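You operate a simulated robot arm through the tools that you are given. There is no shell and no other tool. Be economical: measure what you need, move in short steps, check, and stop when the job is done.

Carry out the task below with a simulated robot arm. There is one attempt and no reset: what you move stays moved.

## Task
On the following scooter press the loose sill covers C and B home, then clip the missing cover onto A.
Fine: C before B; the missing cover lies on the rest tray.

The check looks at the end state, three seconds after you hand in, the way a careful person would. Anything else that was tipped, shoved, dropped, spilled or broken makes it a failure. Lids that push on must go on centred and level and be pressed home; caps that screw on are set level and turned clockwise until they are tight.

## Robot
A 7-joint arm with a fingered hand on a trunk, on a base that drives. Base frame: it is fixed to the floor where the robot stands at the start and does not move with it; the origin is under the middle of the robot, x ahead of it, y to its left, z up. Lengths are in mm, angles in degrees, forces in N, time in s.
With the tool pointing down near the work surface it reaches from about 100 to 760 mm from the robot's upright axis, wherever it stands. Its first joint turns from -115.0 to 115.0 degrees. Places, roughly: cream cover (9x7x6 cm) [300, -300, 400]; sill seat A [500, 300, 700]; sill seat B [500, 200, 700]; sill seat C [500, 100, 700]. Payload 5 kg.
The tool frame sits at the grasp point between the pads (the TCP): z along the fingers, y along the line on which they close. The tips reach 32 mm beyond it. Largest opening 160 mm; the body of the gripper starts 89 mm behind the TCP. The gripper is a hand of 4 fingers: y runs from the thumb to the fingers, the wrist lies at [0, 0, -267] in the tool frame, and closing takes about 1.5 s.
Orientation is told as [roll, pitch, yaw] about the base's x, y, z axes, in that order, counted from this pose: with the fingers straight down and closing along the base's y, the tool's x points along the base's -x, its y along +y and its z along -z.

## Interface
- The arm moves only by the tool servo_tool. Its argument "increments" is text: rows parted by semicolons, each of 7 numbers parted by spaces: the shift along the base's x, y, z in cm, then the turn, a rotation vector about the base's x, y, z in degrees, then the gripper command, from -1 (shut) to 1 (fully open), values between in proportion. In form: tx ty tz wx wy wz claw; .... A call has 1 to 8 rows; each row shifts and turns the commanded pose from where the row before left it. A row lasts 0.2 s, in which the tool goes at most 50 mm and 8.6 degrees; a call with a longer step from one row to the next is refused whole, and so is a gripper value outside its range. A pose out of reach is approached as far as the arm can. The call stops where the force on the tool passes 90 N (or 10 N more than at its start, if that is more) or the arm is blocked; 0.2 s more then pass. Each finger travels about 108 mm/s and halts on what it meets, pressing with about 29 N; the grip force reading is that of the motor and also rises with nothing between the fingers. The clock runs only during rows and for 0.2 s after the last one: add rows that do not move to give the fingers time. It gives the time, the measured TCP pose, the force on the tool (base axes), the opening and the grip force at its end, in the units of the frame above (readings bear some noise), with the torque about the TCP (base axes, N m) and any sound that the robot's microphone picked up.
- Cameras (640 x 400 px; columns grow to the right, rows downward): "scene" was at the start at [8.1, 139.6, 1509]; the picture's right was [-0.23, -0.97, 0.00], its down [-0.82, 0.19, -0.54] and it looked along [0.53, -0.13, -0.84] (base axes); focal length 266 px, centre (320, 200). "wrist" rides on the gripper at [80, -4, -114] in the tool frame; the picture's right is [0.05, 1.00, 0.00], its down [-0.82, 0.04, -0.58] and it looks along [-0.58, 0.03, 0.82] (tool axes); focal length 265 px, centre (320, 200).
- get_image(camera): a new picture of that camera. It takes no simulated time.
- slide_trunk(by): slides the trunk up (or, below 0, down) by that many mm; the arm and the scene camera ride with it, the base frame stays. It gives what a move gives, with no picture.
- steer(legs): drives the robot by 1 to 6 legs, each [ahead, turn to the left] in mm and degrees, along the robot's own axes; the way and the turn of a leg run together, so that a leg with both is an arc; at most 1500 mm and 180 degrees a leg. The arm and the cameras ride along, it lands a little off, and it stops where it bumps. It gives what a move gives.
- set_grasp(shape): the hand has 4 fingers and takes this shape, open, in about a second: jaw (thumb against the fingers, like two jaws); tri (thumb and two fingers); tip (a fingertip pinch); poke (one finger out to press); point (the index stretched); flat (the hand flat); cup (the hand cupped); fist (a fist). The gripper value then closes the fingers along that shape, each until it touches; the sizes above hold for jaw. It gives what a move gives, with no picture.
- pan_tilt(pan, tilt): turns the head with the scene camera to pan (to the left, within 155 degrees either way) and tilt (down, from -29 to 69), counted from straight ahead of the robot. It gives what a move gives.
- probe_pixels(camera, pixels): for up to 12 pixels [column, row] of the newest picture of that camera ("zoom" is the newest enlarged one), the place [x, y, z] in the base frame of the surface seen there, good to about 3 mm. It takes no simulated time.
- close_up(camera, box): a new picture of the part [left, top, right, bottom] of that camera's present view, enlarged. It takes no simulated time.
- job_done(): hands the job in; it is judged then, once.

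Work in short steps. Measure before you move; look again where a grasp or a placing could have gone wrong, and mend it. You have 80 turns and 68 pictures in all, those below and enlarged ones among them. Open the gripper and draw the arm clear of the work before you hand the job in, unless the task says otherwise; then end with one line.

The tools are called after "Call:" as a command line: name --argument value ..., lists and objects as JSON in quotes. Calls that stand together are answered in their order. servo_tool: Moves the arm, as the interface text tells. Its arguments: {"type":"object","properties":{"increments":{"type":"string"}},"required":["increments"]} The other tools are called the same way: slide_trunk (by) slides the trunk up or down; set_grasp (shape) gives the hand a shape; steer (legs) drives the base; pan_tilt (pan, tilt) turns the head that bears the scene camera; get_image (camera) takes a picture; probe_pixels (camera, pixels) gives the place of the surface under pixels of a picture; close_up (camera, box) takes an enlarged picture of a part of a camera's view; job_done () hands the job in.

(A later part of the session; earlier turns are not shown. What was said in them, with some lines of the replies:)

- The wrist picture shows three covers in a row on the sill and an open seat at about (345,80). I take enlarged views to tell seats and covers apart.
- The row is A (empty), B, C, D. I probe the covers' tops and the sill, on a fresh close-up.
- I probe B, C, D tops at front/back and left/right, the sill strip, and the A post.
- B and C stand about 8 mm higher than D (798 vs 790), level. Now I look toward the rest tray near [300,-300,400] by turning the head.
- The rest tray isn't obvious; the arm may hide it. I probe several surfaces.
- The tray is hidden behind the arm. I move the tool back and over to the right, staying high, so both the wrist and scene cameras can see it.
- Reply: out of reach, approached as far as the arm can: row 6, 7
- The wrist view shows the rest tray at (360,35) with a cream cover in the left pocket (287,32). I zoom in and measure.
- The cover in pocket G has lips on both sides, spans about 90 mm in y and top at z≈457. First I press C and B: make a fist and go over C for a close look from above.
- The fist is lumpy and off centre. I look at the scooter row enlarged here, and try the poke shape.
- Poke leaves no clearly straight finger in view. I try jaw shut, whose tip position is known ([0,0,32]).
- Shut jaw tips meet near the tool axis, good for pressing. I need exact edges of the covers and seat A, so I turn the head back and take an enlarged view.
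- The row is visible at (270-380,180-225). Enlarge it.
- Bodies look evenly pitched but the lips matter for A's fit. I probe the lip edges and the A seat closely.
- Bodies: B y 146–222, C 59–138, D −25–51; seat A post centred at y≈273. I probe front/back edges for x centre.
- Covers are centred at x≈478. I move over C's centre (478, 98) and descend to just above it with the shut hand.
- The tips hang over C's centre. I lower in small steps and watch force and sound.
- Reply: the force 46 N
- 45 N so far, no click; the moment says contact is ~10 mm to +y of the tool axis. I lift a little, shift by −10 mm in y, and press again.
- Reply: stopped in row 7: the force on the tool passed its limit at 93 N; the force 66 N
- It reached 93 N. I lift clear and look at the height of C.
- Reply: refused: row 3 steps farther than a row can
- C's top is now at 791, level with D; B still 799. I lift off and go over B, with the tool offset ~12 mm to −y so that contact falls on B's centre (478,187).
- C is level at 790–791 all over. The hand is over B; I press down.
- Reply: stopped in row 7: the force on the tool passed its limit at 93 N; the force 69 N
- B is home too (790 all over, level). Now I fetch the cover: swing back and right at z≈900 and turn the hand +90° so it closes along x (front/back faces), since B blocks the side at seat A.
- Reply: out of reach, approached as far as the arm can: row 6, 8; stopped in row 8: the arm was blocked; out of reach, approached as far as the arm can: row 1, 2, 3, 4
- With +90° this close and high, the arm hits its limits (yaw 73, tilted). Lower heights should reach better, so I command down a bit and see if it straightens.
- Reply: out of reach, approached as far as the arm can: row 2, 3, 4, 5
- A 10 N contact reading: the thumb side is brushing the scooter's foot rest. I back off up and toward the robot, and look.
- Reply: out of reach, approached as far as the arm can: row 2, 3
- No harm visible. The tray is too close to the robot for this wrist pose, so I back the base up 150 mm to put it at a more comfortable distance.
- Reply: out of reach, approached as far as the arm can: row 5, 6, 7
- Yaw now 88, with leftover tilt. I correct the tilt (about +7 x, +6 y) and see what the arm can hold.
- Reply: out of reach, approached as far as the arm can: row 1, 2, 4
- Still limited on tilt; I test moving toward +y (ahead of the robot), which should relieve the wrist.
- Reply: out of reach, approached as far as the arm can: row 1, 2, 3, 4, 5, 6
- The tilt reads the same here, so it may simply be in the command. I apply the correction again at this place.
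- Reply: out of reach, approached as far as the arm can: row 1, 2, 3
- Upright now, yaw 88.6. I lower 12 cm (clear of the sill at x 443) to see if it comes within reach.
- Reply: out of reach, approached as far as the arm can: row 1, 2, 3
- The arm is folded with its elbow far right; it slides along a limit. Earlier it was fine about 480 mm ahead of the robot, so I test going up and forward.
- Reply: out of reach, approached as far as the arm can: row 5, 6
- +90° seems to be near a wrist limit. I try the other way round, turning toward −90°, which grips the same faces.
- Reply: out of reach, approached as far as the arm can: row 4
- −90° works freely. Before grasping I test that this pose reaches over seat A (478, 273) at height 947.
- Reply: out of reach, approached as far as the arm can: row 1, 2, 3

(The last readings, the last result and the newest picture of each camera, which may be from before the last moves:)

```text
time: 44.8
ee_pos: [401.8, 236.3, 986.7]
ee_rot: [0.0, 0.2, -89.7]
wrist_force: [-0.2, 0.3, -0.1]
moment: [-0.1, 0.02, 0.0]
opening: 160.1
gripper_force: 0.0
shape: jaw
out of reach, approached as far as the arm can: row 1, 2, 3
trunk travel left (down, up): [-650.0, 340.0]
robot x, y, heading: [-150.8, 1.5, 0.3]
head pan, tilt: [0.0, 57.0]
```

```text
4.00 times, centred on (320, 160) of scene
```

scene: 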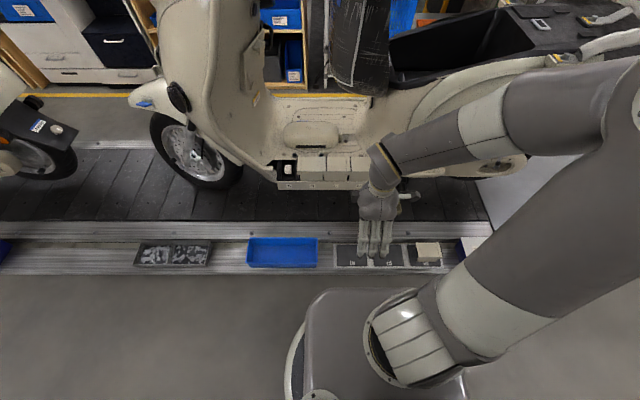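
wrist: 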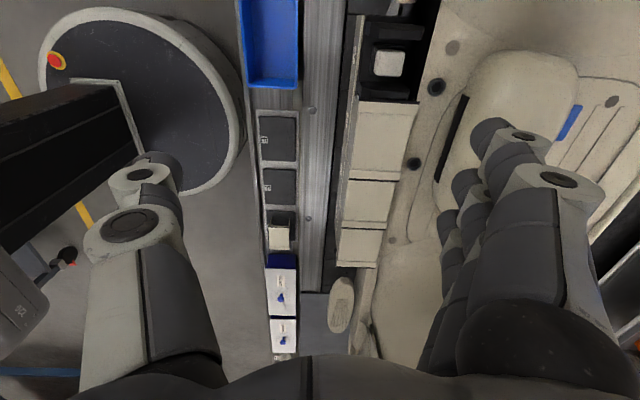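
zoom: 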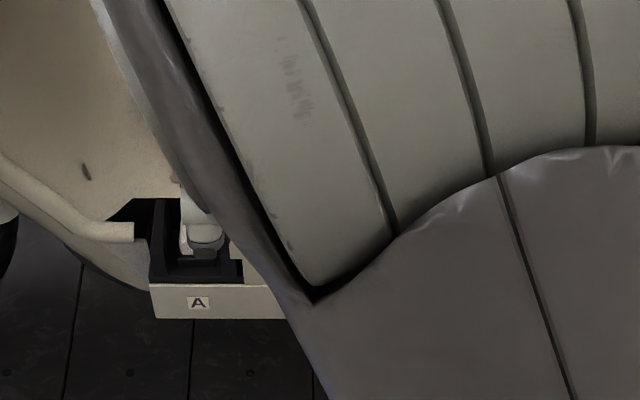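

The arm reconfigured and rows 4–7 went through. I continue to (478,273) and down to ~900 to confirm reach and see the seat.

Call:
servo_tool --increments "2.5 1.2 0 0 0 0 1;2.5 1.2 -2 0 0 0 1;2.6 1.3 -3 0 0 0 1;0 0 -3 0 0 0 1;0 0 0 0 0 0 1"

Call:
close_up --camera "wrist" --box '[300, 0, 540, 150]'

Call:
probe_pixels --camera "zoom" --pixels '[[100, 40], [200, 40], [320, 40], [250, 100], [400, 50], [500, 50], [320, 200], [250, 200], [420, 200], [200, 100], [150, 100], [320, 120]]'

```text
time: 46.0
ee_pos: [478.3, 270.0, 908.9]
ee_rot: [0.1, 0.2, -89.7]
wrist_force: [-0.1, 0.2, -0.4]
moment: [0.0, 0.02, 0.02]
opening: 160.0
gripper_force: 0.0
shape: jaw
trunk travel left (down, up): [-650.0, 340.0]
robot x, y, heading: [-147.5, -3.0, 0.2]
head pan, tilt: [0.0, 57.0]
```

```text
2.67 times, centred on (420, 75) of wrist
```

zoom: 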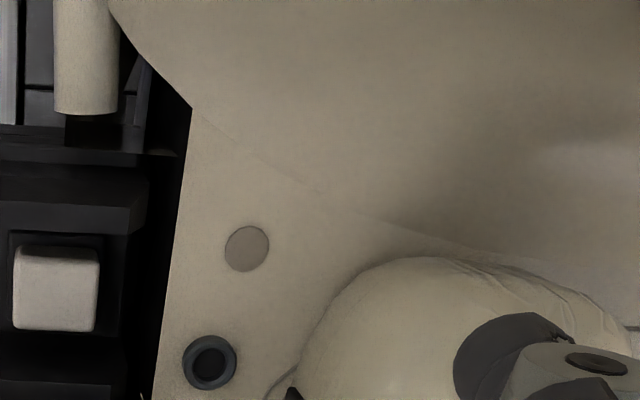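

```text
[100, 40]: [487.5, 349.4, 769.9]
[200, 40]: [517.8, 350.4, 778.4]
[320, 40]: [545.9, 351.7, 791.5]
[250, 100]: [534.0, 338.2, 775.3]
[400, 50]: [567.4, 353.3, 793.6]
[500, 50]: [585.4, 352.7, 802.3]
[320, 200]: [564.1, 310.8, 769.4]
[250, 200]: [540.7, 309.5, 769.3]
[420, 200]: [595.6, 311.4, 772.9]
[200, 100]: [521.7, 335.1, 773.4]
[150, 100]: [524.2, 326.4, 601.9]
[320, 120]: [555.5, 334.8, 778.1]
```

Reach over A is fine. Behind the seat the floorboard is at z≈769 from x≈525 on, so I must grip the cover only ~22 mm deep with the finger tips. Now I travel to the tray.

Call:
servo_tool --increments "-2 -1 2 0 0 0 1;-3 -3.5 0 0 0 0 1;-3 -3.5 0 0 0 0 1;-3 -3.5 0 0 0 0 1;-3 -3.5 0 0 0 0 1;-2 -4.2 0 0 0 0 1;-1 -4.5 0 0 0 0 1;-1 -4.5 0 0 0 0 1"

Call:
servo_tool --increments "0 -4.5 0 0 0 0 1;0 -4.5 0 0 0 0 1;0 -4.5 0 0 0 0 1;0 -4.5 0 0 0 0 1;0 -4.5 0 0 0 0 1;0 -4.5 0 0 0 0 1;0 0 0 0 0 0 1;0 0 0 0 0 0 1"

```text
time: 47.8
ee_pos: [300.3, -11.7, 927.5]
ee_rot: [0.1, 0.3, -89.7]
wrist_force: [0.1, 1.2, -0.6]
moment: [0.03, 0.02, -0.01]
opening: 159.9
gripper_force: 0.0
shape: jaw
trunk travel left (down, up): [-650.0, 340.0]
robot x, y, heading: [-150.2, -0.8, 0.2]
head pan, tilt: [0.0, 57.0]
```

```text
time: 49.5
ee_pos: [298.0, -283.4, 924.1]
ee_rot: [0.2, 0.1, -89.7]
wrist_force: [0.6, 1.0, 0.2]
moment: [-0.04, 0.02, -0.03]
opening: 159.9
gripper_force: 0.1
shape: jaw
trunk travel left (down, up): [-650.0, 340.0]
robot x, y, heading: [-147.8, -0.1, 0.2]
head pan, tilt: [0.0, 57.0]
```

Everything stayed in reach. I slide the trunk down 320 mm so the hand drops to about z 605, then look.

Call:
slide_trunk --by -320

Call:
get_image --camera "wrist"

Call:
pan_tilt --pan -20 --tilt 50

Call:
get_image --camera "scene"

```text
time: 52.7
ee_pos: [299.3, -282.9, 604.1]
ee_rot: [0.1, 0.2, -89.8]
wrist_force: [-0.4, 0.0, -0.7]
moment: [-0.04, 0.02, 0.02]
opening: 160.1
gripper_force: 0.0
shape: jaw
trunk travel left (down, up): [-330.0, 660.0]
robot x, y, heading: [-152.2, -3.9, 0.2]
head pan, tilt: [0.0, 57.0]
```

```text
36 pictures are left
```

wrist: 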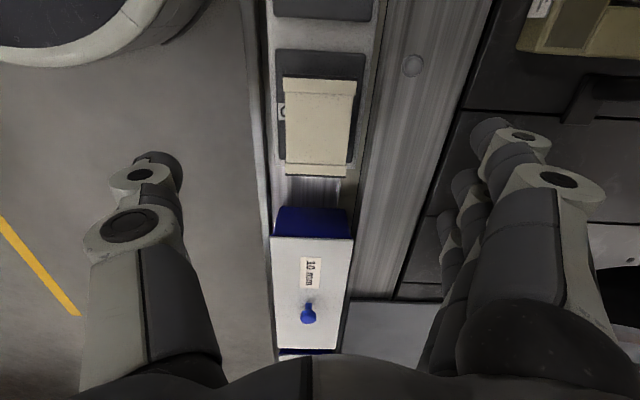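

```text
time: 53.5
ee_pos: [298.9, -283.8, 603.2]
ee_rot: [0.1, 0.2, -89.8]
wrist_force: [0.0, 0.3, 0.2]
moment: [0.01, 0.04, 0.0]
opening: 160.0
gripper_force: 0.1
shape: jaw
trunk travel left (down, up): [-330.0, 660.0]
robot x, y, heading: [-147.5, 2.6, 0.3]
head pan, tilt: [-20.0, 50.0]
```

```text
35 pictures are left
```

scene: 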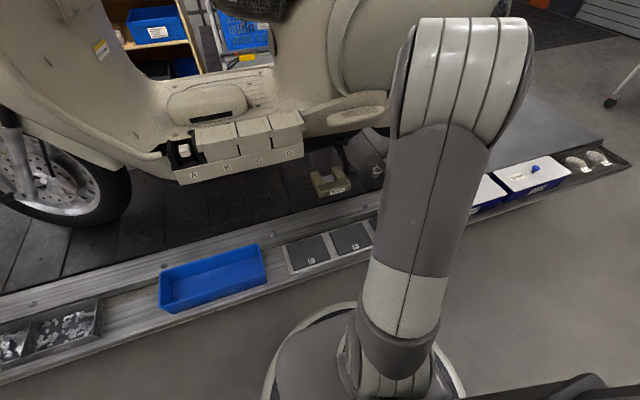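

Good view of the cover in the wrist picture at (318,125). I measure its edges in an enlargement.

Call:
close_up --camera "wrist" --box '[240, 40, 400, 190]'

Call:
probe_pixels --camera "wrist" --pixels '[[288, 88], [320, 88], [350, 88], [290, 130], [318, 130], [349, 130], [290, 169], [318, 170], [344, 170], [318, 101], [318, 163], [300, 58]]'

```text
2.67 times, centred on (320, 115) of wrist
```

zoom: 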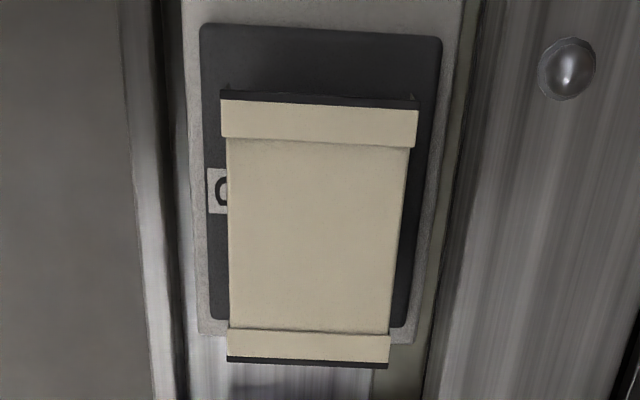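

```text
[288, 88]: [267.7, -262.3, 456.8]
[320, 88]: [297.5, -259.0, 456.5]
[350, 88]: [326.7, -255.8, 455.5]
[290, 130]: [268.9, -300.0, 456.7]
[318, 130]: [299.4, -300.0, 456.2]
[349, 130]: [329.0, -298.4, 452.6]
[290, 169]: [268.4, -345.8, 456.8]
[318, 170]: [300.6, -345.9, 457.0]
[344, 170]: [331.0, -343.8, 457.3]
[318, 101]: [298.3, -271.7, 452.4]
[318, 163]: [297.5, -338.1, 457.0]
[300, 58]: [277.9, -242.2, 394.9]
```

The cover is centred at (298.5, −300), aligned with base axes, top ~455. I pre-close to ~110 mm, align and descend to TCP z≈470 first.

Call:
servo_tool --increments "0 -0.8 -2 0 0 0 0.4;0 -0.8 -3 0 0 0 0.4;0 0 -4 0 0 0 0.4;0 0 -3 0 0 0 0.4;0 0 -1 0 0 0 0.4;0 0 0 0 0 0 0.4"

Call:
get_image --camera "wrist"

```text
time: 55.0
ee_pos: [299.7, -299.9, 473.9]
ee_rot: [0.1, 0.3, -89.8]
wrist_force: [0.5, 0.6, 0.5]
moment: [-0.01, -0.02, 0.0]
opening: 112.4
gripper_force: 0.0
shape: jaw
trunk travel left (down, up): [-330.0, 660.0]
robot x, y, heading: [-146.3, 1.7, 0.2]
head pan, tilt: [-20.0, 50.0]
```

```text
33 pictures are left
```

wrist: 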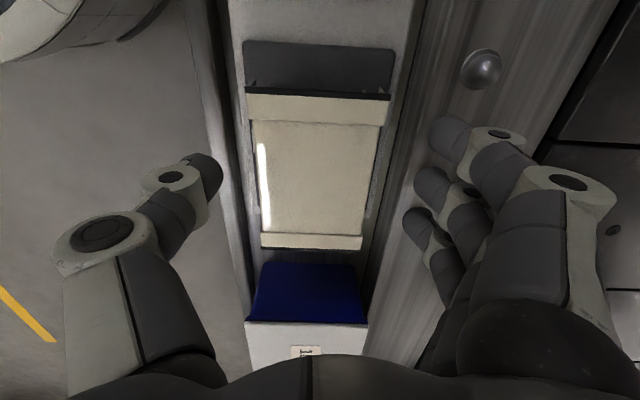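

Fingers straddle the cover; the fingers sit ~8 mm off toward its far lip, so I shift +5 mm in y, lower 11 mm to z≈463 and close.

Call:
servo_tool --increments "-0.1 0.5 -0.5 0 0 0 0.4;0 0 -0.6 0 0 0 0.4;0 0 0 0 0 0 0;0 0 0 0 0 0 -0.4;0 0 0 0 0 0 -1;0 0 0 0 0 0 -1;0 0 0 0 0 0 -1;0 0 0 0 0 0 -1"

Call:
get_image --camera "wrist"

```text
time: 56.8
ee_pos: [297.7, -295.1, 463.9]
ee_rot: [0.2, 0.2, -89.8]
wrist_force: [0.2, -1.5, -0.6]
moment: [0.01, -0.03, 0.01]
opening: 59.8
gripper_force: 29.0
shape: jaw
trunk travel left (down, up): [-330.0, 660.0]
robot x, y, heading: [-149.9, 1.5, 0.2]
head pan, tilt: [-20.0, 50.0]
```

```text
32 pictures are left
```

wrist: 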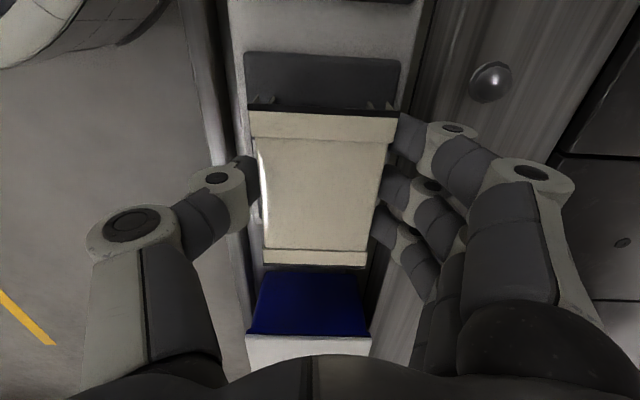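

It grips at 59.8 mm with the cover level. I lift 6 cm and check.

Call:
servo_tool --increments "0 0 0.5 0 0 0 -1;0 0 1.5 0 0 0 -1;0 0 2 0 0 0 -1;0 0 2 0 0 0 -1;0 0 2 0 0 0 -1;0 0 2 0 0 0 -1;0 0 0 0 0 0 -1"

Call:
get_image --camera "wrist"

Call:
probe_pixels --camera "wrist" --pixels '[[265, 122], [325, 125], [385, 130], [275, 170], [320, 180], [370, 180], [270, 256], [318, 257], [360, 258]]'

```text
time: 58.4
ee_pos: [296.9, -292.8, 563.9]
ee_rot: [0.0, 0.2, -89.7]
wrist_force: [0.1, 0.3, -0.7]
moment: [0.01, 0.0, 0.0]
opening: 59.7
gripper_force: 28.9
shape: jaw
trunk travel left (down, up): [-330.0, 660.0]
robot x, y, heading: [-149.7, -1.2, 0.2]
head pan, tilt: [-20.0, 50.0]
```

```text
31 pictures are left
```

wrist: 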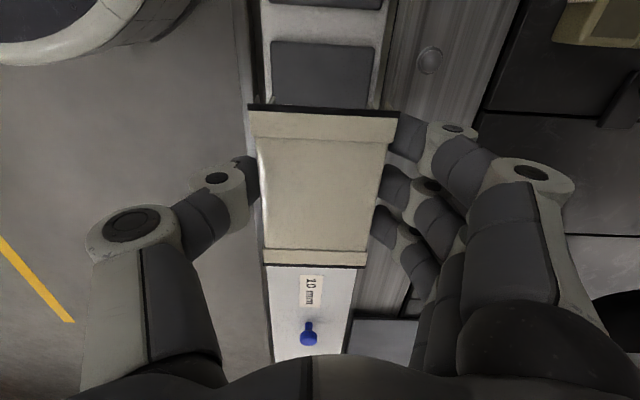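

```text
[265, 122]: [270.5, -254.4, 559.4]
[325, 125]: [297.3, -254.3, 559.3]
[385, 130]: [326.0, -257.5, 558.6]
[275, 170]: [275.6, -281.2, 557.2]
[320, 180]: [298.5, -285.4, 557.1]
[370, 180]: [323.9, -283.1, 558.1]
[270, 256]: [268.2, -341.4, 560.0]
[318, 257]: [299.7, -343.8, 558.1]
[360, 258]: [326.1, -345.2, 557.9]
```

Held level; top is 6 mm below the TCP, cover centre at TCP+(1,−6). I raise the trunk back up and travel to seat A by the reverse way.

Call:
slide_trunk --by 320

Call:
servo_tool --increments "0 0 2.5 0 0 0 -1;0 4.5 2.5 0 0 0 -1;0 4.5 0 0 0 0 -1;0 4.5 0 0 0 0 -1;0 4.5 0 0 0 0 -1;0 4.5 0 0 0 0 -1;0 4.5 0 0 0 0 -1;1 4.5 0 0 0 0 -1"

Call:
servo_tool --increments "1 4.4 0 0 0 0 -1;2 4.2 0 0 0 0 -1;3 3.5 0 0 0 0 -1;3 3.5 0 0 0 0 -1;3 3.5 0 0 0 0 -1;3 3.5 0 0 0 0 -1;1.5 2 0 0 0 0 -1;0 0 0 0 0 0 -1"

```text
time: 61.5
ee_pos: [296.7, -294.8, 884.8]
ee_rot: [0.0, 0.2, -89.8]
wrist_force: [-0.5, -0.8, -1.0]
moment: [0.04, -0.02, 0.0]
opening: 59.9
gripper_force: 29.1
shape: jaw
trunk travel left (down, up): [-650.0, 340.0]
robot x, y, heading: [-149.6, 0.8, 0.2]
head pan, tilt: [-20.0, 50.0]
```

```text
refused: row 2 steps farther than a row can; nothing moved
```

```text
time: 63.2
ee_pos: [443.1, -52.2, 879.2]
ee_rot: [-1.7, 0.2, -91.5]
wrist_force: [-49.9, -0.7, 10.2]
moment: [-0.34, -2.57, -1.7]
opening: 57.9
gripper_force: 28.8
shape: jaw
trunk travel left (down, up): [-650.0, 340.0]
robot x, y, heading: [-150.8, -2.6, -0.0]
head pan, tilt: [-20.0, 50.0]
stopped in row 8: the force on the tool passed its limit at 90 N (the readings are from after the stop); the commanded pose is now the measured one
```

My refused call let the next one run from the wrong place, and the hand has met something at +x. I back straight off in −x and inspect.

Call:
servo_tool --increments "-2 0 0 0 0 0 -1;-4 0 0 0 0 0 -1;-4 0 1 0 0 0 -1;0 0 3 0 0 0 -1;0 0 0 0 0 0 -1"

Call:
pan_tilt --pan 0 --tilt 57

Call:
get_image --camera "scene"

Call:
get_image --camera "wrist"

```text
time: 64.5
ee_pos: [351.4, -50.2, 919.8]
ee_rot: [-1.3, 0.2, -91.0]
wrist_force: [1.1, -0.7, -0.4]
moment: [-0.01, 0.02, -0.01]
opening: 59.6
gripper_force: 28.5
shape: jaw
trunk travel left (down, up): [-650.0, 340.0]
robot x, y, heading: [-149.7, 3.9, 0.1]
head pan, tilt: [-20.0, 50.0]
```

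```text
time: 65.3
ee_pos: [352.2, -49.7, 918.5]
ee_rot: [-1.2, 0.2, -91.0]
wrist_force: [0.0, 0.7, -1.1]
moment: [0.02, -0.02, 0.01]
opening: 59.3
gripper_force: 29.1
shape: jaw
trunk travel left (down, up): [-650.0, 340.0]
robot x, y, heading: [-150.1, -3.2, -0.2]
head pan, tilt: [0.0, 57.0]
```

```text
30 pictures are left
```

scene: 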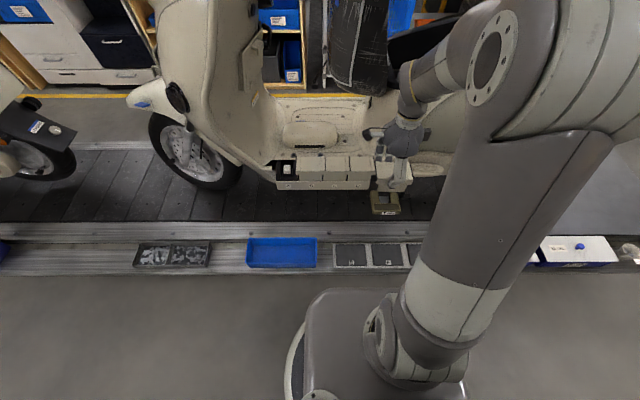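

```text
29 pictures are left
```

wrist: 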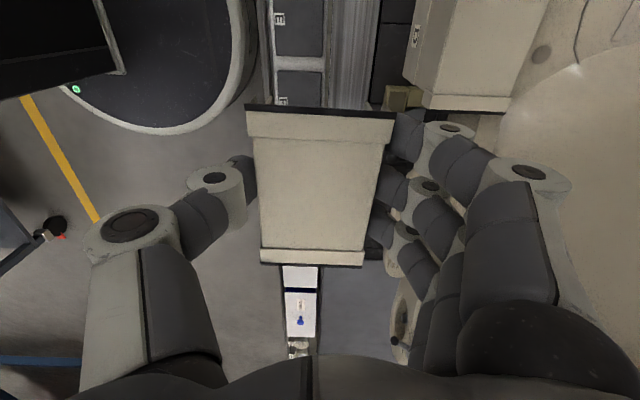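

Only the scooter's body curve was touched; the cover is still held. I fix the small tilt, then go along y first at x 352, then in toward seat A.

Call:
servo_tool --increments "0 0 1.5 0 -1.3 1.1 -1;0 4.5 0 0 0 0 -1;0 4.5 0 0 0 0 -1;0 4.5 0 0 0 0 -1;0 4.5 0 0 0 0 -1;1 4.5 0 0 0 0 -1;2 4 0 0 0 0 -1;0 0 0 0 0 0 -1"

```text
time: 67.1
ee_pos: [381.7, 211.4, 933.0]
ee_rot: [0.1, 0.2, -89.9]
wrist_force: [-0.6, 0.8, -0.6]
moment: [-0.02, 0.04, 0.0]
opening: 59.4
gripper_force: 29.0
shape: jaw
trunk travel left (down, up): [-650.0, 340.0]
robot x, y, heading: [-148.6, -1.3, -0.1]
head pan, tilt: [0.0, 57.0]
```

Pose is upright again. From here the wrist camera sees both held cover and the sill; I look and re-measure the seat and the cover in hand.

Call:
get_image --camera "wrist"

Call:
close_up --camera "scene" --box '[260, 135, 400, 222]'

```text
28 pictures are left
```

wrist: 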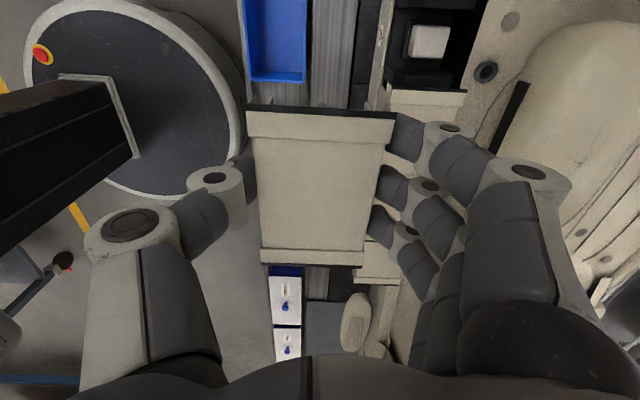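

```text
4.57 times, centred on (330, 178) of scene
```

zoom: 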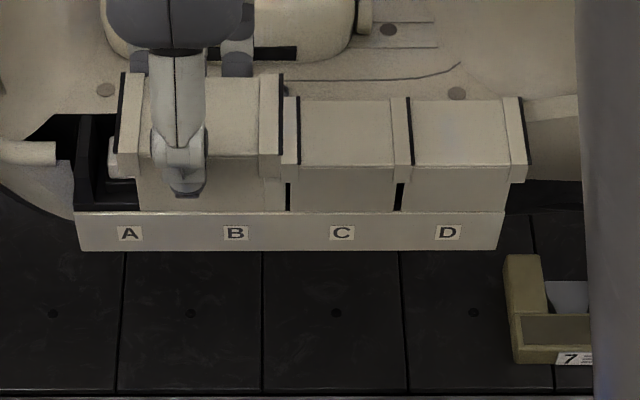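

I probe the post, B's left edge, and the held cover.

Call:
probe_pixels --camera "wrist" --pixels '[[411, 40], [430, 27], [430, 42], [447, 40], [430, 56], [428, 97], [262, 122], [325, 125], [388, 130], [270, 256], [318, 257], [358, 258]]'

Call:
probe_pixels --camera "zoom" --pixels '[[350, 130], [350, 155], [460, 130], [460, 160], [290, 165], [395, 130], [310, 150], [518, 150], [126, 130], [272, 130], [128, 165], [272, 165]]'

```text
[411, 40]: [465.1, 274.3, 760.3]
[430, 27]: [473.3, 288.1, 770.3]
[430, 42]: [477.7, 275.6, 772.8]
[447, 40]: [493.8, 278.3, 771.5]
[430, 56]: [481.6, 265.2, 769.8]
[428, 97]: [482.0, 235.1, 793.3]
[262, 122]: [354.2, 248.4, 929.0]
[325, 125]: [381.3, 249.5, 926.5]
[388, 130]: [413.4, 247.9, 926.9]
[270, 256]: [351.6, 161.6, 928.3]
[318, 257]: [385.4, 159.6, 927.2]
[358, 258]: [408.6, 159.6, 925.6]
```

```text
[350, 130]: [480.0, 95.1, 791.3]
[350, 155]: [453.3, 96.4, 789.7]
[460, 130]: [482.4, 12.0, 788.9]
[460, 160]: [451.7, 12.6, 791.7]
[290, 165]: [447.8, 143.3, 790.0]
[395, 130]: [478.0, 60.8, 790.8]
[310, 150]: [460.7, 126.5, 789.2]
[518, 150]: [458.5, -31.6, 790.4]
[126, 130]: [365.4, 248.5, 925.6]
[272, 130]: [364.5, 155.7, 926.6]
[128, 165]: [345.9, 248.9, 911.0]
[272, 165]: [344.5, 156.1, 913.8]
```

The scooter and seats haven't moved (C, D 790; post ≈(479,274.5)). I hover over seat A at TCP (477, 282, 872) and compare.

Call:
servo_tool --increments "3 2.2 0 0 0 0 -1;3 2.2 0 0 0 0 -1;3.5 2.6 0 0 0 0 -1;0 0 -3 0 0 0 -1;0 0 -3 0 0 0 -1;0 0 0 0 0 0 -1"

Call:
close_up --camera "scene" --box '[250, 135, 390, 222]'

Call:
get_image --camera "wrist"

```text
time: 68.5
ee_pos: [478.7, 282.1, 870.1]
ee_rot: [0.1, 0.3, -89.9]
wrist_force: [1.0, -1.0, -1.9]
moment: [0.01, 0.0, 0.01]
opening: 59.5
gripper_force: 29.1
shape: jaw
trunk travel left (down, up): [-650.0, 340.0]
robot x, y, heading: [-152.8, -0.5, -0.0]
head pan, tilt: [0.0, 57.0]
```

```text
4.57 times, centred on (320, 178) of scene
```

zoom: 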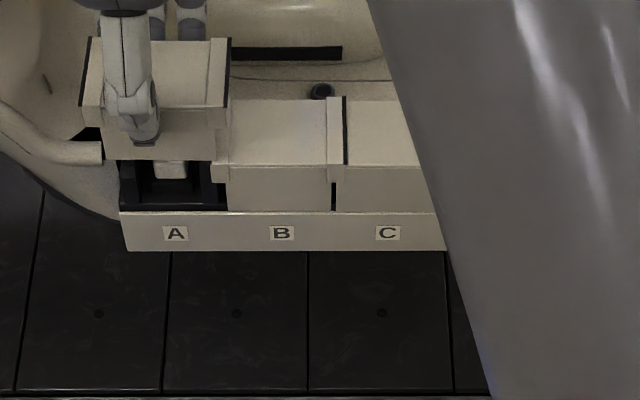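

```text
25 pictures are left
```

wrist: 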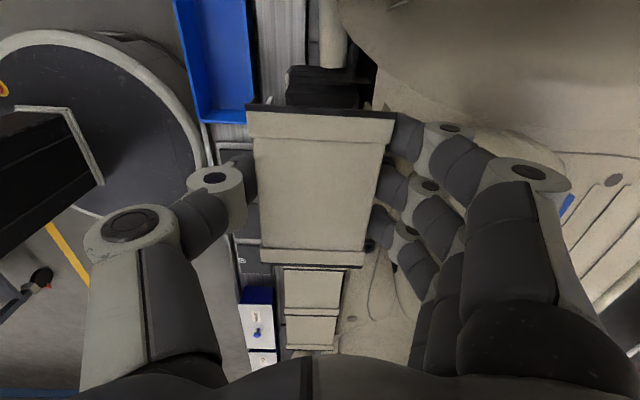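

I probe the held cover's lips and B's for alignment.

Call:
probe_pixels --camera "zoom" --pixels '[[96, 60], [96, 95], [218, 60], [218, 95], [170, 90], [222, 150], [222, 170], [336, 130], [336, 155], [160, 172], [185, 172], [206, 190]]'

Call:
probe_pixels --camera "wrist" --pixels '[[255, 122], [392, 122], [325, 125], [260, 160], [380, 160], [270, 256], [360, 256], [318, 257], [290, 290], [335, 290], [312, 273], [312, 340]]'

```text
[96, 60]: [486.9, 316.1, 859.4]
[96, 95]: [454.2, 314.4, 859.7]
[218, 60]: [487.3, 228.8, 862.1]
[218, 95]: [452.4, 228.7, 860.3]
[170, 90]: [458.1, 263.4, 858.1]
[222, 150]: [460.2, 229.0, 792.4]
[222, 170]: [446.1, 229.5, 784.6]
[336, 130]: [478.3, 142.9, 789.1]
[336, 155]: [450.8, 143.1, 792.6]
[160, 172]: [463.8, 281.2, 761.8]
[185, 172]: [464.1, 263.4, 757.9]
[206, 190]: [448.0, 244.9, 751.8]
```

```text
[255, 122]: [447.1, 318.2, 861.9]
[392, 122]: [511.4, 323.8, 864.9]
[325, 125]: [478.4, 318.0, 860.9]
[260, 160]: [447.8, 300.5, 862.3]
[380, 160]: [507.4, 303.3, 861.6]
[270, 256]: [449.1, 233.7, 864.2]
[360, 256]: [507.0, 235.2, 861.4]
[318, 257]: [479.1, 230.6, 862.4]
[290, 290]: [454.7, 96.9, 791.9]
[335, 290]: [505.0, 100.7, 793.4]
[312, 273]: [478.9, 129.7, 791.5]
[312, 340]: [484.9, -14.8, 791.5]
```

Held lips' mid is at y≈272 versus wanted ≈273.5, x good. I shift +1.5 mm and lower in small steps toward the seat.

Call:
servo_tool --increments "-0.05 0.15 -1 0 0 0 -1;0 0 -1 0 0 0 -1;0 0 -1 0 0 0 -1;0 0 -1 0 0 0 -1;0 0 -0.5 0 0 0 -1;0 0 0 0 0 0 -1"

Call:
close_up --camera "scene" --box '[250, 145, 370, 220]'

Call:
probe_pixels --camera "zoom" --pixels '[[110, 130], [252, 130], [260, 150], [390, 140], [120, 110], [250, 110], [180, 170], [110, 150]]'

```text
time: 69.9
ee_pos: [477.5, 284.6, 828.7]
ee_rot: [0.2, 0.2, -89.8]
wrist_force: [8.8, 0.0, 2.9]
moment: [-0.15, -0.64, 0.37]
opening: 59.3
gripper_force: 29.0
shape: jaw
trunk travel left (down, up): [-650.0, 340.0]
robot x, y, heading: [-151.0, 0.8, -0.0]
head pan, tilt: [0.0, 57.0]
```

```text
5.33 times, centred on (310, 182) of scene
```

zoom: 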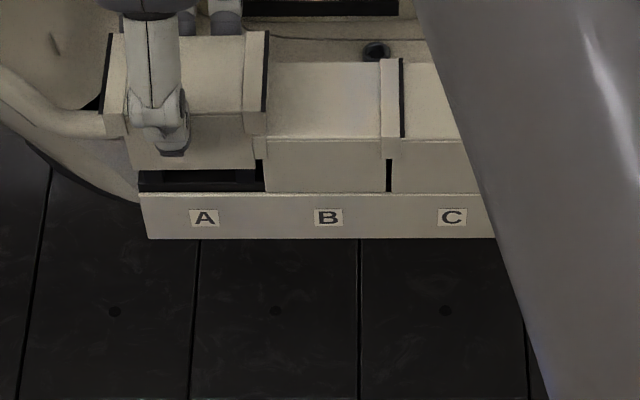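

```text
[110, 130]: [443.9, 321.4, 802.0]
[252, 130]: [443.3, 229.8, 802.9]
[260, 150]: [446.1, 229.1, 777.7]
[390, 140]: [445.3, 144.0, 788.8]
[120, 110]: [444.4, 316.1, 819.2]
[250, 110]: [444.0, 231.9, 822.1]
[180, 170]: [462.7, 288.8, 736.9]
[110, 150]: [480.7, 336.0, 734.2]
```

A light 9 N force in +x acts ~70 mm below the TCP, at y≈242: the cover's inner back wall is rubbing the right seat wall, so it is a bit too far to −x. I shift +1.5 mm in x and lower a little.

Call:
servo_tool --increments "0.15 0 0 0 0 0 -1;0 0 -0.3 0 0 0 -1;0 0 0 0 0 0 -1"

```text
time: 70.7
ee_pos: [477.7, 284.4, 825.9]
ee_rot: [0.0, 0.2, -90.0]
wrist_force: [2.5, 0.2, 1.0]
moment: [-0.06, -0.27, 0.18]
opening: 59.2
gripper_force: 29.1
shape: jaw
trunk travel left (down, up): [-650.0, 340.0]
robot x, y, heading: [-151.6, 0.6, -0.0]
head pan, tilt: [0.0, 57.0]
```

The side force dropped to 2.5 N. I nudge +0.5 mm more and lower further in small steps.

Call:
servo_tool --increments "0.05 0 -0.3 0 0 0 -1;0 0 -0.4 0 0 0 -1;0 0 -0.4 0 0 0 -1;0 0 -0.4 0 0 0 -1;0 0 0 0 0 0 -1"

```text
time: 71.9
ee_pos: [478.6, 284.5, 809.6]
ee_rot: [0.1, 0.2, -89.9]
wrist_force: [0.8, -1.2, -0.9]
moment: [0.02, 0.02, 0.01]
opening: 59.1
gripper_force: 29.4
shape: jaw
trunk travel left (down, up): [-650.0, 340.0]
robot x, y, heading: [-156.3, -1.7, -0.2]
head pan, tilt: [0.0, 57.0]
```

No force now; top is around 803. Two more small steps down to find the resting point (tips stay above the floorboard).

Call:
servo_tool --increments "0 0 -0.3 0 0 0 -1;0 0 -0.2 0 0 0 -1;0 0 0 0 0 0 -1"

Call:
close_up --camera "scene" --box '[250, 145, 370, 220]'

Call:
probe_pixels --camera "zoom" --pixels '[[115, 100], [115, 125], [258, 100], [258, 70], [220, 90], [330, 100], [390, 100], [390, 130]]'

```text
time: 72.7
ee_pos: [479.3, 285.1, 807.3]
ee_rot: [0.2, 0.1, -89.8]
wrist_force: [0.1, 0.5, 7.2]
moment: [0.06, -0.14, -0.02]
opening: 59.2
gripper_force: 29.0
shape: jaw
trunk travel left (down, up): [-650.0, 340.0]
robot x, y, heading: [-151.4, 4.7, 0.1]
head pan, tilt: [0.0, 57.0]
```

```text
5.33 times, centred on (310, 182) of scene
```

zoom: 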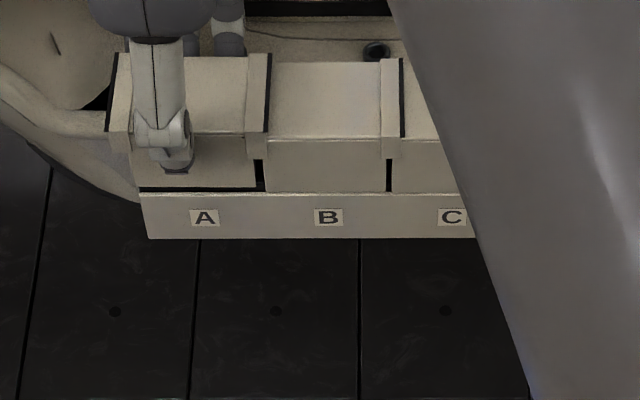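

```text
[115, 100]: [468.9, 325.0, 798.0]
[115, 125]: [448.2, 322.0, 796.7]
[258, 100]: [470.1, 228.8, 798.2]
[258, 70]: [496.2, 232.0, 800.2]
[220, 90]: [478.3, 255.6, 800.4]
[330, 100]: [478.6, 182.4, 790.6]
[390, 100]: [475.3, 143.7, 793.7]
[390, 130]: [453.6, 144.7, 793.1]
```

The cover rests at ≈799, like the loose B/C did (7 N contact), lips lined up. I release gently and lift straight up.

Call:
servo_tool --increments "0 0 0.1 0 0 0 -0.1;0 0 0 0 0 0 0;0 0 0 0 0 0 0.1;0 0 0 0 0 0 0.1;0 0 2 0 0 0 0.1;0 0 4 0 0 0 0.1;0 0 3 0 0 0 0.1;0 0 0 0 0 0 0.1"

Call:
get_image --camera "wrist"

Call:
probe_pixels --camera "wrist" --pixels '[[320, 130], [320, 160], [320, 185]]'

```text
time: 74.5
ee_pos: [478.7, 284.7, 897.2]
ee_rot: [0.1, 0.2, -89.8]
wrist_force: [-0.1, -0.4, 0.5]
moment: [0.02, 0.04, -0.01]
opening: 87.2
gripper_force: 0.0
shape: jaw
trunk travel left (down, up): [-650.0, 340.0]
robot x, y, heading: [-151.5, -3.4, -0.1]
head pan, tilt: [0.0, 57.0]
```

```text
22 pictures are left
```

wrist: 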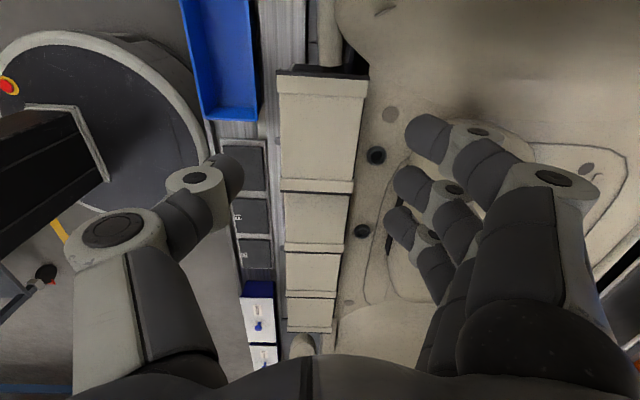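

```text
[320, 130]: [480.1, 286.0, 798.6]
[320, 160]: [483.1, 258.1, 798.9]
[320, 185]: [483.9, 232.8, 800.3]
```

The cover sits on A with top ≈799 and straight in line. I shut the hand and shift so the contact point (≈12 mm toward +x, 5 toward +y of the tool axis) falls on A's centre.

Call:
servo_tool --increments "-0.6 -0.8 0 0 0 0 -1;-0.6 -0.7 0 0 0 0 -1;0 0 0 0 0 0 -1;0 0 0 0 0 0 -1;0 0 0 0 0 0 -1;0 0 -2 0 0 0 -1;0 0 -2 0 0 0 -1;0 0 -1 0 0 0 -1"

Call:
get_image --camera "wrist"

```text
time: 76.3
ee_pos: [467.6, 268.4, 844.5]
ee_rot: [0.2, 0.1, -89.9]
wrist_force: [0.0, 0.4, -0.8]
moment: [0.02, -0.02, -0.02]
opening: 0.0
gripper_force: 30.0
shape: jaw
trunk travel left (down, up): [-650.0, 340.0]
robot x, y, heading: [-154.3, -3.3, -0.4]
head pan, tilt: [0.0, 57.0]
```

```text
21 pictures are left
```

wrist: 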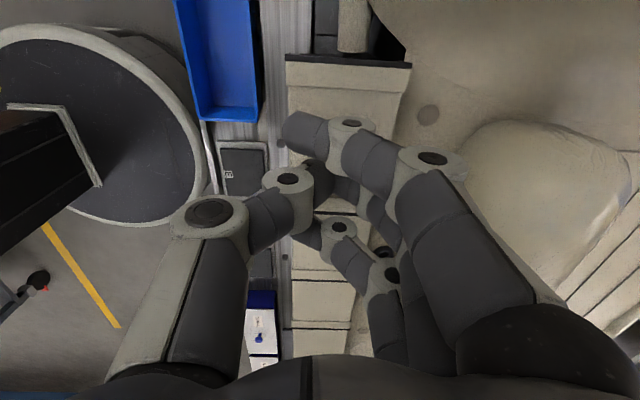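

Tips are over A's middle. Press down.

Call:
servo_tool --increments "0 0 -1 0 0 0 -1;0 0 -0.4 0 0 0 -1;0 0 -0.3 0 0 0 -1;0 0 -0.3 0 0 0 -1;0 0 -0.3 0 0 0 -1;0 0 -0.3 0 0 0 -1;0 0 -0.3 0 0 0 -1"

```text
time: 77.9
ee_pos: [468.3, 268.1, 826.4]
ee_rot: [0.6, 0.4, -89.9]
wrist_force: [1.2, -2.3, 53.0]
moment: [-0.21, -0.64, 0.0]
opening: 0.0
gripper_force: 29.1
shape: jaw
trunk travel left (down, up): [-650.0, 340.0]
robot x, y, heading: [-151.8, -1.8, 0.2]
head pan, tilt: [0.0, 57.0]
```

53 N without it going home yet; contact lies at (479.6, 265.5). I lift, shift +8 mm in y to centre it and press harder.

Call:
servo_tool --increments "0 0 2.2 0 0 0 -1;0 0.8 0 0 0 0 -1;0 0 -1.2 0 0 0 -1;0 0 -0.4 0 0 0 -1;0 0 -0.4 0 0 0 -1;0 0 -0.4 0 0 0 -1;0 0 -0.4 0 0 0 -1;0 0 -0.4 0 0 0 -1"

```text
time: 79.8
ee_pos: [473.9, 279.0, 824.9]
ee_rot: [1.7, 0.9, -90.0]
wrist_force: [-8.6, -3.2, 45.8]
moment: [-0.32, -0.15, -0.08]
opening: 0.1
gripper_force: 28.9
shape: jaw
trunk travel left (down, up): [-650.0, 340.0]
robot x, y, heading: [-150.2, -1.6, -0.2]
head pan, tilt: [0.0, 57.0]
stopped in row 8: the force on the tool passed its limit at 91 N (the readings are from after the stop); the commanded pose is now the measured one
```

I lift off, move the arm back out of the way, and check heights.

Call:
servo_tool --increments "0 0 3 0 0 0 -1;0 0 4 0 0 0 -1;0 0 4 0 0 0 -1;-3 3 0 0 0 0 -1;-3 3 0 0 0 0 -1;0 0 0 0 0 0 -1"

Call:
get_image --camera "wrist"

Call:
close_up --camera "scene" --box '[250, 145, 370, 220]'

Call:
probe_pixels --camera "zoom" --pixels '[[115, 125], [135, 100], [135, 130], [170, 90], [220, 125], [235, 100], [235, 75], [257, 120], [330, 100], [280, 120], [390, 110], [420, 110]]'

```text
time: 81.2
ee_pos: [411.5, 340.2, 929.6]
ee_rot: [1.1, 0.6, -90.0]
wrist_force: [0.3, 0.0, 0.7]
moment: [-0.02, 0.0, 0.01]
opening: 0.0
gripper_force: 28.5
shape: jaw
trunk travel left (down, up): [-650.0, 340.0]
robot x, y, heading: [-154.5, -1.8, 0.0]
head pan, tilt: [0.0, 57.0]
```

```text
20 pictures are left
```

wrist: 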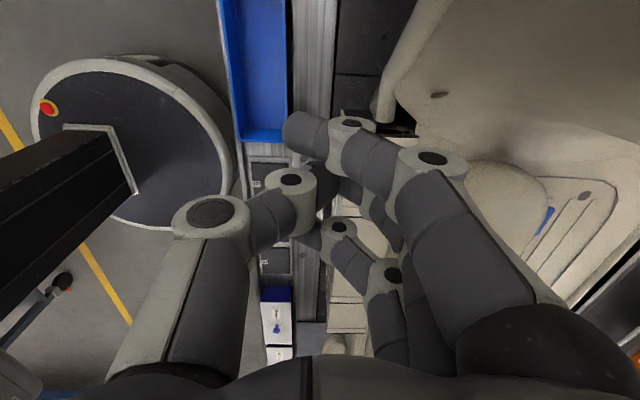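

```text
5.33 times, centred on (310, 182) of scene
```

zoom: 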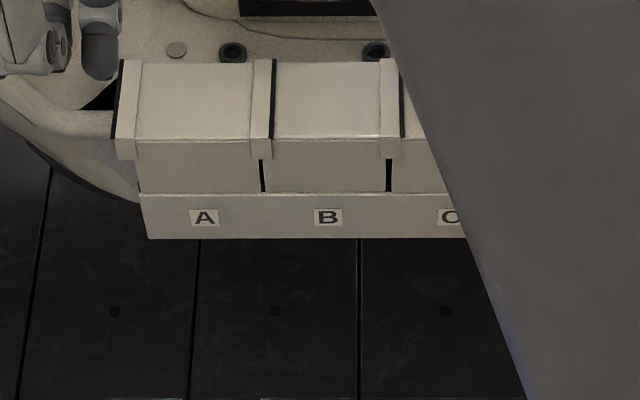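

```text
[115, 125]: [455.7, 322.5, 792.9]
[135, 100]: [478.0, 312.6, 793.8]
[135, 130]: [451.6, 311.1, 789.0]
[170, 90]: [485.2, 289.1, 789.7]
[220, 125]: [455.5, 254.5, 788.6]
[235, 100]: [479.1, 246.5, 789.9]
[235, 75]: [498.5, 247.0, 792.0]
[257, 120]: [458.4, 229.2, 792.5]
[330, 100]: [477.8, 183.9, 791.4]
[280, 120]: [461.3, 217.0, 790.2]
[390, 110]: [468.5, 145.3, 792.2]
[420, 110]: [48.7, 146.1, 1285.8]
```

A is home (≈790, level with B). I draw the arm back and right, open the hand, and take a final look at everything.

Call:
servo_tool --increments "-3 0 2 0 0 0 0;-4 -2 0 0 0 0 1;-4 -2 0 0 0 0 1;0 -4 0 0 0 0 1;0 -4 0 0 0 0 1;0 -4 0 0 0 0 1;0 -4 0 0 0 0 1;0 -4 0 0 0 0 1"

Call:
servo_tool --increments "0 -4 0 0 0 0 1;0 -4 0 0 0 0 1;0 -4 0 0 0 0 1;0 -4 0 0 0 0 1;0 -4 0 0 0 0 1;0 0 0 0 0 0 1"

Call:
get_image --camera "scene"

Call:
close_up --camera "scene" --box '[260, 140, 400, 227]'

```text
time: 83.0
ee_pos: [305.2, 97.9, 946.6]
ee_rot: [1.0, 0.6, -90.0]
wrist_force: [0.2, -0.5, -0.4]
moment: [0.02, -0.01, -0.04]
opening: 159.8
gripper_force: 0.1
shape: jaw
trunk travel left (down, up): [-650.0, 340.0]
robot x, y, heading: [-151.3, -1.0, 0.1]
head pan, tilt: [0.0, 57.0]
```

```text
time: 84.4
ee_pos: [301.9, -101.6, 947.3]
ee_rot: [0.9, 0.5, -90.0]
wrist_force: [0.3, -0.4, -0.1]
moment: [0.0, 0.03, 0.02]
opening: 159.5
gripper_force: 0.0
shape: jaw
trunk travel left (down, up): [-650.0, 340.0]
robot x, y, heading: [-151.9, -0.6, -0.0]
head pan, tilt: [0.0, 57.0]
```

```text
18 pictures are left
```

scene: 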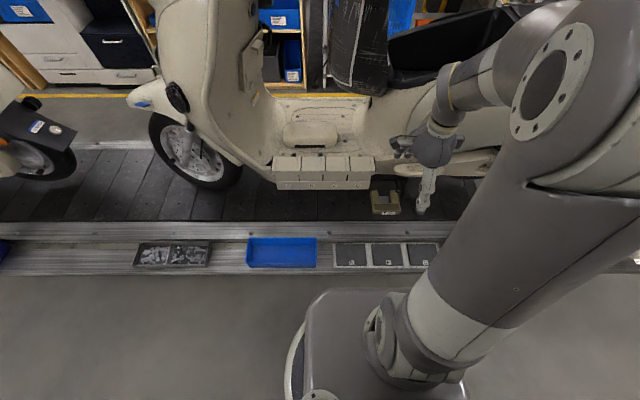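

```text
4.57 times, centred on (330, 184) of scene
```

zoom: 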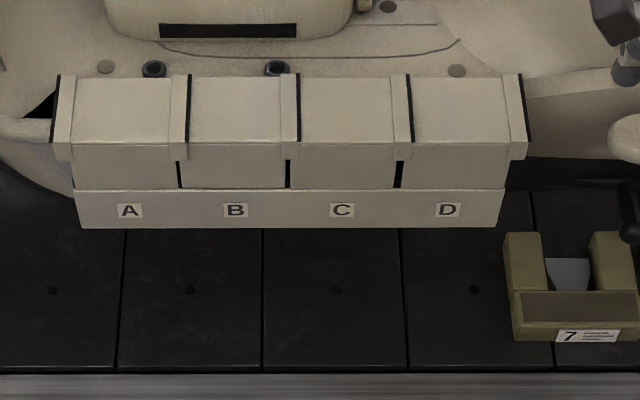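

One last height probe across all four covers, corners included.

Call:
probe_pixels --camera "zoom" --pixels '[[78, 85], [75, 135], [165, 85], [162, 135], [197, 85], [275, 135], [275, 85], [197, 135], [310, 85], [385, 135], [310, 135], [460, 110]]'

```text
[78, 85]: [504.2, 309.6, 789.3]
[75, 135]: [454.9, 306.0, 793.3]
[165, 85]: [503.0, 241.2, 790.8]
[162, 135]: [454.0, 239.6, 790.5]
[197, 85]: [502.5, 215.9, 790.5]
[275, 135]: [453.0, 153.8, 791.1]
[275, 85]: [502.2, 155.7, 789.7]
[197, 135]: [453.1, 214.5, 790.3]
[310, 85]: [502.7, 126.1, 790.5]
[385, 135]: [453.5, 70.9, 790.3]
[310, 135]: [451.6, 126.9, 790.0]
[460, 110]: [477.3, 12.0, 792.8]
```

All four covers are level at ≈790 and the hand is open and clear, so I hand in.

Call:
job_done

```text
The job is handed in.
```

C was pressed home first, then B, and the missing cover from the rest tray is clipped onto A; all four covers measure level at about z 790. The hand brushed the scooter twice on the way (about 10 N near the rear foot rest and 90 N on its body side). I saw no damage, and the covers and seats had not moved.
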